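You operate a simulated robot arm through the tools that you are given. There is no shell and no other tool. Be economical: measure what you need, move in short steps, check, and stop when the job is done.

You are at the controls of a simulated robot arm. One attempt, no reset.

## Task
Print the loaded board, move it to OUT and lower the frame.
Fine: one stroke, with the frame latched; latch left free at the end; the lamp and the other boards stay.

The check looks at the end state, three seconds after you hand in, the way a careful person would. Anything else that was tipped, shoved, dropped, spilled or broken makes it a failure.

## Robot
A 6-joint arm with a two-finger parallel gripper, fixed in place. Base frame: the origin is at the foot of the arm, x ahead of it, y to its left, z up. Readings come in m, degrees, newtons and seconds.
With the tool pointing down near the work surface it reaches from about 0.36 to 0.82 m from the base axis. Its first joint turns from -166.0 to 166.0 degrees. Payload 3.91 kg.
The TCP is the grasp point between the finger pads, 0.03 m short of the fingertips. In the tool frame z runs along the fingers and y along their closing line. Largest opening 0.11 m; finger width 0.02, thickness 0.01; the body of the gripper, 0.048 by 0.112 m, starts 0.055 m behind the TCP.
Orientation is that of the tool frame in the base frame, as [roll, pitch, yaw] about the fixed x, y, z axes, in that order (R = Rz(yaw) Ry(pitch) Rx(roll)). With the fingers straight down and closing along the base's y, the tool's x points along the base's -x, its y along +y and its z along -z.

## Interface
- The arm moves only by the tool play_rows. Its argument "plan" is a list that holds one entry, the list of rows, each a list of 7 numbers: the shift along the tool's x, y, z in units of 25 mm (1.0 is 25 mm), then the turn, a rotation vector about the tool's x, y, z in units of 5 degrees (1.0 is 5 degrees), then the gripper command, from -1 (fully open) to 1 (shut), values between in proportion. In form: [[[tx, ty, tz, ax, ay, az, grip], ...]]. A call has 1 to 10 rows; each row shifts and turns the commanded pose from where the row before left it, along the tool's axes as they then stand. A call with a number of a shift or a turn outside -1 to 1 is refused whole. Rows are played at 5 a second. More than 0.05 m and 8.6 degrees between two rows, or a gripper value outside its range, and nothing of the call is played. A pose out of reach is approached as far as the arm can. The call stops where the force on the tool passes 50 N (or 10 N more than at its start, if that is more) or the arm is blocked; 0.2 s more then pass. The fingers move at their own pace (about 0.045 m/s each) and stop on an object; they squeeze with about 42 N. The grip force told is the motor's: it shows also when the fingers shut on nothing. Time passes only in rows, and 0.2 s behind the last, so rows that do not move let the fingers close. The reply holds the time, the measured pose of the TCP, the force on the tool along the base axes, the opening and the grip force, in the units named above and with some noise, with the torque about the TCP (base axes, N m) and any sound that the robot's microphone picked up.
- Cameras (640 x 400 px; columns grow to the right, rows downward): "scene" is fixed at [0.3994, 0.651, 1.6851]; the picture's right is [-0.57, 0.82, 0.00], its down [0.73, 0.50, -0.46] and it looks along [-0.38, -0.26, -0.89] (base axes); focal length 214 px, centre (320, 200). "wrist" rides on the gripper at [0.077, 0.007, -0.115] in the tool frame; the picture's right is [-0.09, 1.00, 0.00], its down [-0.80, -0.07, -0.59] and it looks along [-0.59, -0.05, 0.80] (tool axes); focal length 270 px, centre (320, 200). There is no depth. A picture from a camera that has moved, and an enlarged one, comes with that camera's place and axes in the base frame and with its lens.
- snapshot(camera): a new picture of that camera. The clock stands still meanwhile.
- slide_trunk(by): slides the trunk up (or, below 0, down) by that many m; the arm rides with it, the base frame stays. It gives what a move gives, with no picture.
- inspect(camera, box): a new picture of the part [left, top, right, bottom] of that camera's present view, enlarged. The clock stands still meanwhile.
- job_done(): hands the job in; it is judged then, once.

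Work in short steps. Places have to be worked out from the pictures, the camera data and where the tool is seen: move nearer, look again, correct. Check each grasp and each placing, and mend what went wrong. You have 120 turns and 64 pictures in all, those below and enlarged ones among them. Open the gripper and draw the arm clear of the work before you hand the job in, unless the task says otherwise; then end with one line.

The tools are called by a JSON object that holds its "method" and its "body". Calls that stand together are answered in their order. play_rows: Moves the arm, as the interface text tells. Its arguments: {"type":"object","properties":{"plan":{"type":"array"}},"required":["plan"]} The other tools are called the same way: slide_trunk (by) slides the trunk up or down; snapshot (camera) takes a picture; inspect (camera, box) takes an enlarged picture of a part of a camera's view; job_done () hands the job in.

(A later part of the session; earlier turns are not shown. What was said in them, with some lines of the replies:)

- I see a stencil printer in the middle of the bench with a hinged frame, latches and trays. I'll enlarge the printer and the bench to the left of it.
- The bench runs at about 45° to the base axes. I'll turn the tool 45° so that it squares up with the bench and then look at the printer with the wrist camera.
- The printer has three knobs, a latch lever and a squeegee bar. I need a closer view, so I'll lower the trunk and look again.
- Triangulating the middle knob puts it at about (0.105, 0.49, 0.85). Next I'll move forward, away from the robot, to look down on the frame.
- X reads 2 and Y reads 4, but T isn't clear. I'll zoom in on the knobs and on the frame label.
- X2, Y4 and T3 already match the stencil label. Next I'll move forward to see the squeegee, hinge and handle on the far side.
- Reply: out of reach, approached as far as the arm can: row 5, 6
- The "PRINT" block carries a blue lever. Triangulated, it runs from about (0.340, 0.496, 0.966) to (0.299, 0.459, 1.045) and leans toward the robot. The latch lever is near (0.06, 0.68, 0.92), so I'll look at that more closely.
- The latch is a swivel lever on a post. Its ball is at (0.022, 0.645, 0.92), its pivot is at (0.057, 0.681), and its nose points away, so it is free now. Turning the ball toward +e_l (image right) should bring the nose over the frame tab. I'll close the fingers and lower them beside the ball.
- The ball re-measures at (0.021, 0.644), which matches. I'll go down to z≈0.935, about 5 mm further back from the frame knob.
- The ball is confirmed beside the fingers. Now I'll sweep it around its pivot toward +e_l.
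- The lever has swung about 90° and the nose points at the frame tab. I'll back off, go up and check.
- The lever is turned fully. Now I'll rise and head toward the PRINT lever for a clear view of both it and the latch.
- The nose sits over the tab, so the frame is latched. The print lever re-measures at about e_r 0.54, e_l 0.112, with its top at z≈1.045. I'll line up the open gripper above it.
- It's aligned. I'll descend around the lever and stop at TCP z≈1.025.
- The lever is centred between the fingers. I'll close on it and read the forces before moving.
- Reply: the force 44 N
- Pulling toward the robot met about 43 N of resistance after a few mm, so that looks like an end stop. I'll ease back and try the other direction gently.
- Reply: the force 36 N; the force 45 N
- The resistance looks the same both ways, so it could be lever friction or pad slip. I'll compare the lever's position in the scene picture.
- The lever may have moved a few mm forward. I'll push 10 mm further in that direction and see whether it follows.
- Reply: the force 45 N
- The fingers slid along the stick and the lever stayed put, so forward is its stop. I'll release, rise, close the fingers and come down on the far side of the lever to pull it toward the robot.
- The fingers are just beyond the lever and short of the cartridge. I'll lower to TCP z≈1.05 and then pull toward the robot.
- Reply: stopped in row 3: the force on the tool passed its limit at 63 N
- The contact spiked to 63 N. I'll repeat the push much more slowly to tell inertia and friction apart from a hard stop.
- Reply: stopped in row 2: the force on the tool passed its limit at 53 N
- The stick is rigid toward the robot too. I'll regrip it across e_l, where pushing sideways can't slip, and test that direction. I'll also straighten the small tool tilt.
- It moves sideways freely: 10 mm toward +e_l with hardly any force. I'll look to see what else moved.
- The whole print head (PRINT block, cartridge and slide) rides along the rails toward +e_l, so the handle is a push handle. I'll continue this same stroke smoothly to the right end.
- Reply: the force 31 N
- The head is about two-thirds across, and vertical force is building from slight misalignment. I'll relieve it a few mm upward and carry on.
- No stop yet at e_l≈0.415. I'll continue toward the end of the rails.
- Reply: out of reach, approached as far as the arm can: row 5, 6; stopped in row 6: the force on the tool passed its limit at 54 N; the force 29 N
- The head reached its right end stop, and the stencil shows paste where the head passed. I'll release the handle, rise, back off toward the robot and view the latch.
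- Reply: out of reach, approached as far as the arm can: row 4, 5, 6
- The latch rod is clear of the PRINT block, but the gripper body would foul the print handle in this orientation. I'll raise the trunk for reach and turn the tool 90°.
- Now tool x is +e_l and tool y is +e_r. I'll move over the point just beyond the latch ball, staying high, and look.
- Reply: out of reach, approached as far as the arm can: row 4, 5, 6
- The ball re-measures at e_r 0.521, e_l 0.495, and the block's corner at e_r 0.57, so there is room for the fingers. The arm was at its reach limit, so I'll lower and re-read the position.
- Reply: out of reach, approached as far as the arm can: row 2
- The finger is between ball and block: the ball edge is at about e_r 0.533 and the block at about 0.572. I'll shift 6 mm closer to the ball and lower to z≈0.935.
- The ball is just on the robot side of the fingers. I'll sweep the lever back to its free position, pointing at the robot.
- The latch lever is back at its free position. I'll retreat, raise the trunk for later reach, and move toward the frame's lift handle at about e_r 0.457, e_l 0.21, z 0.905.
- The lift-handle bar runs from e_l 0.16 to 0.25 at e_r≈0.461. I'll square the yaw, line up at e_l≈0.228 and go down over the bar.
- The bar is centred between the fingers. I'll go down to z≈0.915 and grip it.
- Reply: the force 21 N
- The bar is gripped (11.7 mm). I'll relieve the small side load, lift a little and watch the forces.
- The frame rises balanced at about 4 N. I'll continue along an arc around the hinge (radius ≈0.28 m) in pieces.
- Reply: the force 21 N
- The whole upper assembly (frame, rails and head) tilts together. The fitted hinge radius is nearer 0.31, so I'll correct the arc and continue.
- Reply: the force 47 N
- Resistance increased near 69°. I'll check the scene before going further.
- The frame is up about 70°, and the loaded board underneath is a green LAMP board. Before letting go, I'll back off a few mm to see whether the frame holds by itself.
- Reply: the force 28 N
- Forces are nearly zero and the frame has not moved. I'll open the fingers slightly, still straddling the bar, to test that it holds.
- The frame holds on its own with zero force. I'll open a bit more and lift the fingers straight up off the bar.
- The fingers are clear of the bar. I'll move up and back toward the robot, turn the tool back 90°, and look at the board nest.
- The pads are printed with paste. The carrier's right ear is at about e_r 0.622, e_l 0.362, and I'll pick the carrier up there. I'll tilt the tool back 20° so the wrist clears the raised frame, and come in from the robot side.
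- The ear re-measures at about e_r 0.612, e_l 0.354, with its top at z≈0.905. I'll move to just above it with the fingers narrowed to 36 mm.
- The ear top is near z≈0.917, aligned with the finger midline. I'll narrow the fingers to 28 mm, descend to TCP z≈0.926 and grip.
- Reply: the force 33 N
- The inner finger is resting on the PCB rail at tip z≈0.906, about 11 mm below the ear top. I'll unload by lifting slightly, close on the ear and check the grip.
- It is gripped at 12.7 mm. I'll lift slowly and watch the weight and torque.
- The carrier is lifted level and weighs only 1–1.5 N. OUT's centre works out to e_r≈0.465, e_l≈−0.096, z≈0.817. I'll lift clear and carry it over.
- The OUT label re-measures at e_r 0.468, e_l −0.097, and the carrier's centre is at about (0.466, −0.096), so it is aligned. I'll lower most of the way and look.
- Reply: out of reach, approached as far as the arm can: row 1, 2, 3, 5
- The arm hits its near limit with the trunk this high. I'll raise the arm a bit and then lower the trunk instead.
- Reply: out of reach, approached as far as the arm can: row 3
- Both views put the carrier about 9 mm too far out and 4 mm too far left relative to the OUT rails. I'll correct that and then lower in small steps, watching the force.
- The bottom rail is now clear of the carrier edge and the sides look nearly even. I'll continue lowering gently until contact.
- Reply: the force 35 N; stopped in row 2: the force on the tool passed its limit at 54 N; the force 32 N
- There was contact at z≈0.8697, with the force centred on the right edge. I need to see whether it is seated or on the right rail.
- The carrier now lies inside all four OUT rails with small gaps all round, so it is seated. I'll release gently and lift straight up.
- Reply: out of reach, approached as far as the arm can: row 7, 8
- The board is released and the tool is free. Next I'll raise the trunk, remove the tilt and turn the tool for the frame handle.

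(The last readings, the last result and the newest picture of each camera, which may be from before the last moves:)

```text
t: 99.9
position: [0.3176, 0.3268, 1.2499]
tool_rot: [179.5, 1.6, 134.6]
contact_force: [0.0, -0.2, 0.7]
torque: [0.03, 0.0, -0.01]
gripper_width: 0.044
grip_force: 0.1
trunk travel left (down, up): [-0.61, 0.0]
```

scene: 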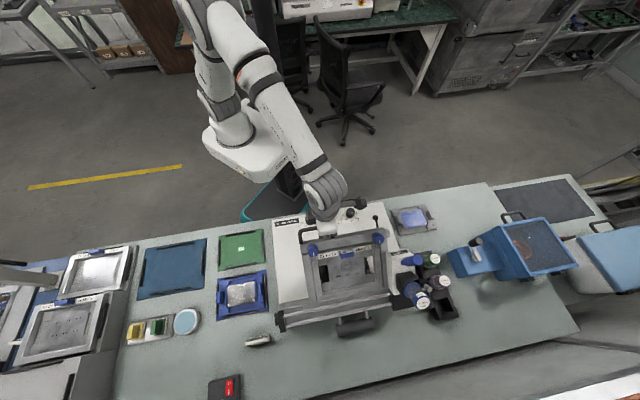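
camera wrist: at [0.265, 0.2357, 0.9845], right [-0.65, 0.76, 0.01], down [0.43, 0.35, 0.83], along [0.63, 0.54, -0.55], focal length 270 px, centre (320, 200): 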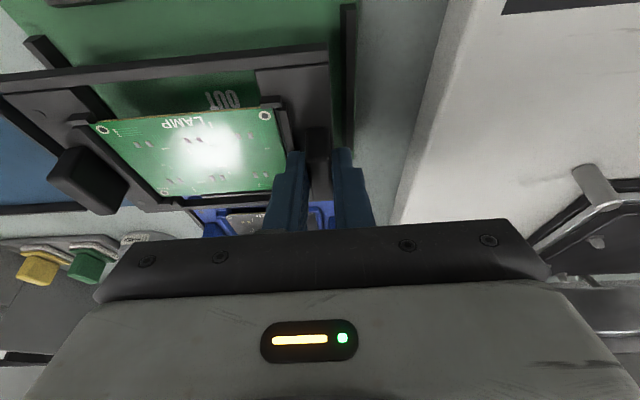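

{"method": "play_rows", "body": {"plan": [[[0.9, 0.3, 0, 0, 0, 0, 0.2], [0.9, 0.3, 0, 0, 0, 0, 0.2], [0.9, 0.3, 0, 0, 0, 0, 0.2], [0.9, 0.3, 0, 0, 0, 0, 0.2], [0.9, 0.3, 0, 0, 0, 0, 0.2], [0.9, 0.3, 0, 0, 0, 0, 0.2], [0.9, 0.3, 0, 0, 0, 0, 0.2], [0.9, 0.3, 0, 0, 0, 0, 0.2], [0.9, 0.3, 0, 0, 0, 0, 0.2], [0.9, 0.3, 0, 0, 0, 0, 0.2]]]}}

{"method": "play_rows", "body": {"plan": [[[0, 0.9, 0, 0, 0, 0, 0.2], [0, 0.9, 0, 0, 0, 0, 0.2], [0, 0.9, 0, 0, 0, 0, 0.2], [0, 0.9, 0, 0, 0, 0, 0.2], [0, 0.9, 0, 0, 0, 0, 0.2]]]}}

```text
t: 102.1
position: [0.2127, 0.5389, 1.2416]
tool_rot: [179.6, 1.6, 134.8]
contact_force: [0.5, 0.4, 0.4]
torque: [-0.02, -0.02, -0.03]
gripper_width: 0.044
grip_force: 0.2
trunk travel left (down, up): [-0.61, 0.0]
```

```text
t: 103.3
position: [0.2938, 0.6198, 1.243]
tool_rot: [179.6, 1.6, 134.6]
contact_force: [-0.1, 0.5, -0.3]
torque: [-0.02, 0.04, 0.02]
gripper_width: 0.0437
grip_force: 0.0
trunk travel left (down, up): [-0.61, 0.0]
```

I'm back at the pose where I left the handle, so I'll verify that the bar is still between the fingers.

{"method": "snapshot", "body": {"camera": "wrist"}}

```text
1 pictures are left
camera wrist: at [0.242, 0.6796, 1.3538], right [0.77, 0.64, 0.01], down [0.5, -0.61, 0.62], along [0.4, -0.47, -0.79], focal length 270 px, centre (320, 200)
```

wrist: 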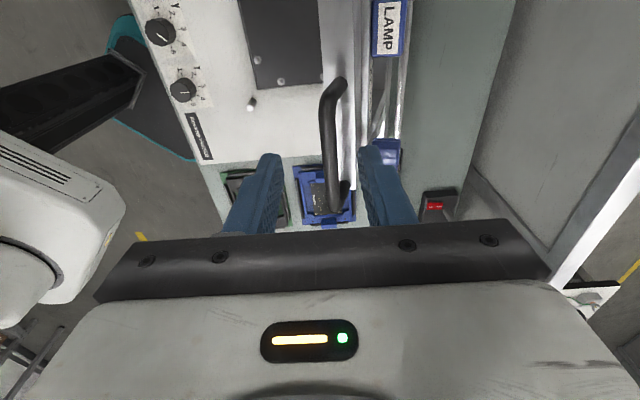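

The bar is where I left it, between the fingers. I'll descend to z≈1.191 and close on it.

{"method": "play_rows", "body": {"plan": [[[0, 0.1, 0.5, 0, 0, 0, 0.2], [0, 0, 0.8, 0, 0, 0, 0.2], [0, 0, 0.8, 0, 0, 0, 0.2], [0, 0, 0, 0, 0, 0, 1], [0, 0, 0, 0, 0, 0, 1], [0, 0, 0, 0, 0, 0, 1]]]}}

```text
t: 104.7
position: [0.2962, 0.6189, 1.1894]
tool_rot: [179.6, 1.6, 134.8]
contact_force: [2.4, 1.8, -1.4]
torque: [0.13, 0.04, 0.61]
gripper_width: 0.0115
grip_force: 40.1
trunk travel left (down, up): [-0.61, 0.0]
```

It is gripped at 11.5 mm. The upward readings fit a circle centred at (e_r 0.759, z 0.917) with R 0.296, so I'll follow it back down in pieces.

{"method": "play_rows", "body": {"plan": [[[0, -0.9, 0.35, 0, 0, 0, 1], [0, -0.9, 0.51, 0, 0, 0, 1], [0, -0.85, 0.58, 0, 0, 0, 1]]]}}

{"method": "play_rows", "body": {"plan": [[[0, -0.8, 0.66, 0, 0, 0, 1], [0, -0.74, 0.72, 0, 0, 0, 1], [0, -0.67, 0.79, 0, 0, 0, 1]]]}}

```text
t: 105.5
position: [0.2487, 0.5717, 1.1542]
tool_rot: [179.5, 1.7, 134.8]
contact_force: [-0.9, -3.6, 4.1]
torque: [-0.37, -0.29, 0.86]
gripper_width: 0.0117
grip_force: 45.2
trunk travel left (down, up): [-0.61, 0.0]
```

```text
t: 106.3
position: [0.2096, 0.5336, 1.1005]
tool_rot: [179.5, 1.7, 134.7]
contact_force: [-6.3, -1.7, 1.8]
torque: [-0.43, -0.36, 0.87]
gripper_width: 0.012
grip_force: 45.0
trunk travel left (down, up): [-0.61, 0.0]
```

Forces are small and the path is tracking well, so I'll continue down.

{"method": "play_rows", "body": {"plan": [[[0, -0.6, 0.84, 0, 0, 0, 1], [0, -0.52, 0.89, 0, 0, 0, 1], [0, -0.45, 0.94, 0, 0, 0, 1]]]}}

{"method": "play_rows", "body": {"plan": [[[0, -0.36, 0.96, 0, 0, 0, 1], [0, -0.28, 1.0, 0, 0, 0, 1], [0, -0.1, 0.5, 0, 0, 0, 1]]]}}

```text
t: 107.1
position: [0.181, 0.5034, 1.0333]
tool_rot: [179.4, 1.6, 134.7]
contact_force: [-28.9, 6.8, 3.2]
torque: [-0.25, 0.25, 0.85]
gripper_width: 0.012
grip_force: 44.9
trunk travel left (down, up): [-0.61, 0.0]
```

```text
t: 107.9
position: [0.1689, 0.4896, 0.9707]
tool_rot: [179.3, 1.7, 134.8]
contact_force: [-30.1, 10.7, -1.7]
torque: [-0.16, 0.14, 0.82]
gripper_width: 0.0118
grip_force: 44.8
trunk travel left (down, up): [-0.61, 0.0]
```

A lateral load of about 25 N has built up, so I'll relieve it by shifting a couple of mm and continue down slowly.

{"method": "play_rows", "body": {"plan": [[[0.1, -0.06, 0, 0, 0, 0, 1], [0, -0.06, 0.4, 0, 0, 0, 1], [0, -0.04, 0.4, 0, 0, 0, 1]]]}}

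{"method": "play_rows", "body": {"plan": [[[0, -0.03, 0.4, 0, 0, 0, 1], [0, -0.02, 0.4, 0, 0, 0, 1]]]}}

```text
t: 108.7
position: [0.1671, 0.4872, 0.9503]
tool_rot: [179.6, 1.9, 134.8]
contact_force: [-20.3, 2.8, -3.0]
torque: [-0.33, -0.03, 0.86]
gripper_width: 0.0115
grip_force: 45.4
trunk travel left (down, up): [-0.61, 0.0]
```

```text
t: 109.3
position: [0.1673, 0.4865, 0.9306]
tool_rot: [179.5, 1.8, 134.8]
contact_force: [-23.0, 1.9, -4.2]
torque: [-0.44, -0.01, 0.85]
gripper_width: 0.0117
grip_force: 44.9
trunk travel left (down, up): [-0.61, 0.0]
```

{"method": "play_rows", "body": {"plan": [[[0.05, -0.06, 0.2, 0, 0, 0, 1], [0, 0, 0.2, 0, 0, 0, 1]]]}}

{"method": "play_rows", "body": {"plan": [[[0, 0, 0.12, 0, 0, 0, 1], [0, 0, 0.12, 0, 0, 0, 1]]]}}

```text
t: 109.9
position: [0.1679, 0.4875, 0.9208]
tool_rot: [179.5, 1.7, 134.7]
contact_force: [-14.1, 0.9, -3.3]
torque: [-0.21, -0.02, 0.92]
gripper_width: 0.0119
grip_force: 44.4
trunk travel left (down, up): [-0.61, 0.0]
```

```text
t: 110.5
position: [0.1673, 0.4868, 0.9205]
tool_rot: [179.1, 1.5, 134.7]
contact_force: [-10.1, -2.6, 36.5]
torque: [-0.08, 0.09, 0.9]
gripper_width: 0.0121
grip_force: 44.9
trunk travel left (down, up): [-0.61, 0.0]
```

The frame is seated: z stopped at 0.9205 with 36 N upward. I'll unload, open the fingers and draw straight up.

{"method": "play_rows", "body": {"plan": [[[0, 0, -0.2, 0, 0, 0, 1], [0, 0, 0, 0, 0, 0, 0.2], [0, 0, 0, 0, 0, 0, 0.2], [0, 0, 0, 0, 0, 0, 0.2], [0, 0, -0.6, 0, 0, 0, 0.2], [0, 0, -1, 0, 0, 0, 0.2], [0, 0, -1, 0, 0, 0, 0.2], [0, 0, -1, 0, 0, 0, 0.2], [0, -0.5, -1, 0, 0, 0, 0.2], [0, -1, -1, 0, 0, 0, -1]]]}}

{"method": "play_rows", "body": {"plan": [[[0, -1, -1, 0, 0, 0, -1], [0, -1, -1, 0, 0, 0, -1], [0, -0.5, -1, 0, 0, 0, -1], [0, 0, -1, 0, 0, 0, -1], [0, 0, -1, 0, 0, 0, -1]]]}}

{"method": "inspect", "body": {"camera": "scene", "box": [190, 180, 450, 350]}}

```text
t: 112.7
position: [0.1363, 0.4602, 1.0626]
tool_rot: [179.5, 1.6, 134.7]
contact_force: [-0.6, -0.4, -0.5]
torque: [0.02, 0.02, 0.02]
gripper_width: 0.0788
grip_force: 0.0
trunk travel left (down, up): [-0.61, 0.0]
```

```text
t: 113.9
position: [0.0892, 0.422, 1.1823]
tool_rot: [179.5, 1.7, 134.7]
contact_force: [0.4, -0.5, 1.0]
torque: [0.0, 0.02, -0.01]
gripper_width: 0.1098
grip_force: 0.1
trunk travel left (down, up): [-0.61, 0.0]
```

```text
2.35 times, centred on (320, 265) of scene
camera zoom: at [0.3994, 0.651, 1.6851], right [-0.57, 0.82, 0.0], down [0.73, 0.5, -0.46], along [-0.38, -0.26, -0.89], focal length 505 px, centre (320, 47)
```

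zoom: 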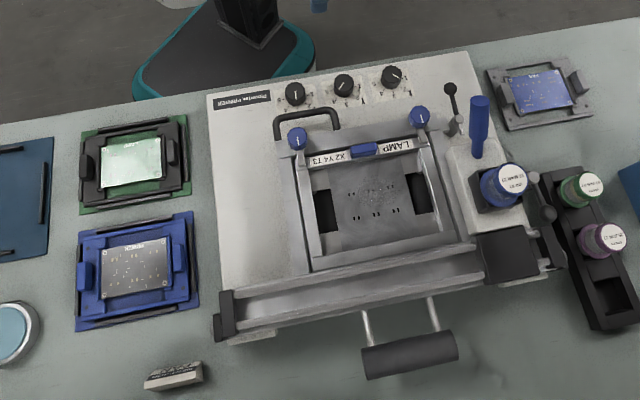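

The last picture shows the printed board in OUT, the frame down, the latch free, and the stencil and other boards in place. The arm is clear and the gripper is open, so I'm handing in.

{"method": "job_done", "body": {}}

```text
The job is handed in.
```

The loaded board was printed in one left-to-right pass with the frame latched, then placed in OUT. The frame is down, the latch is free, and nothing else looked moved in the last picture.
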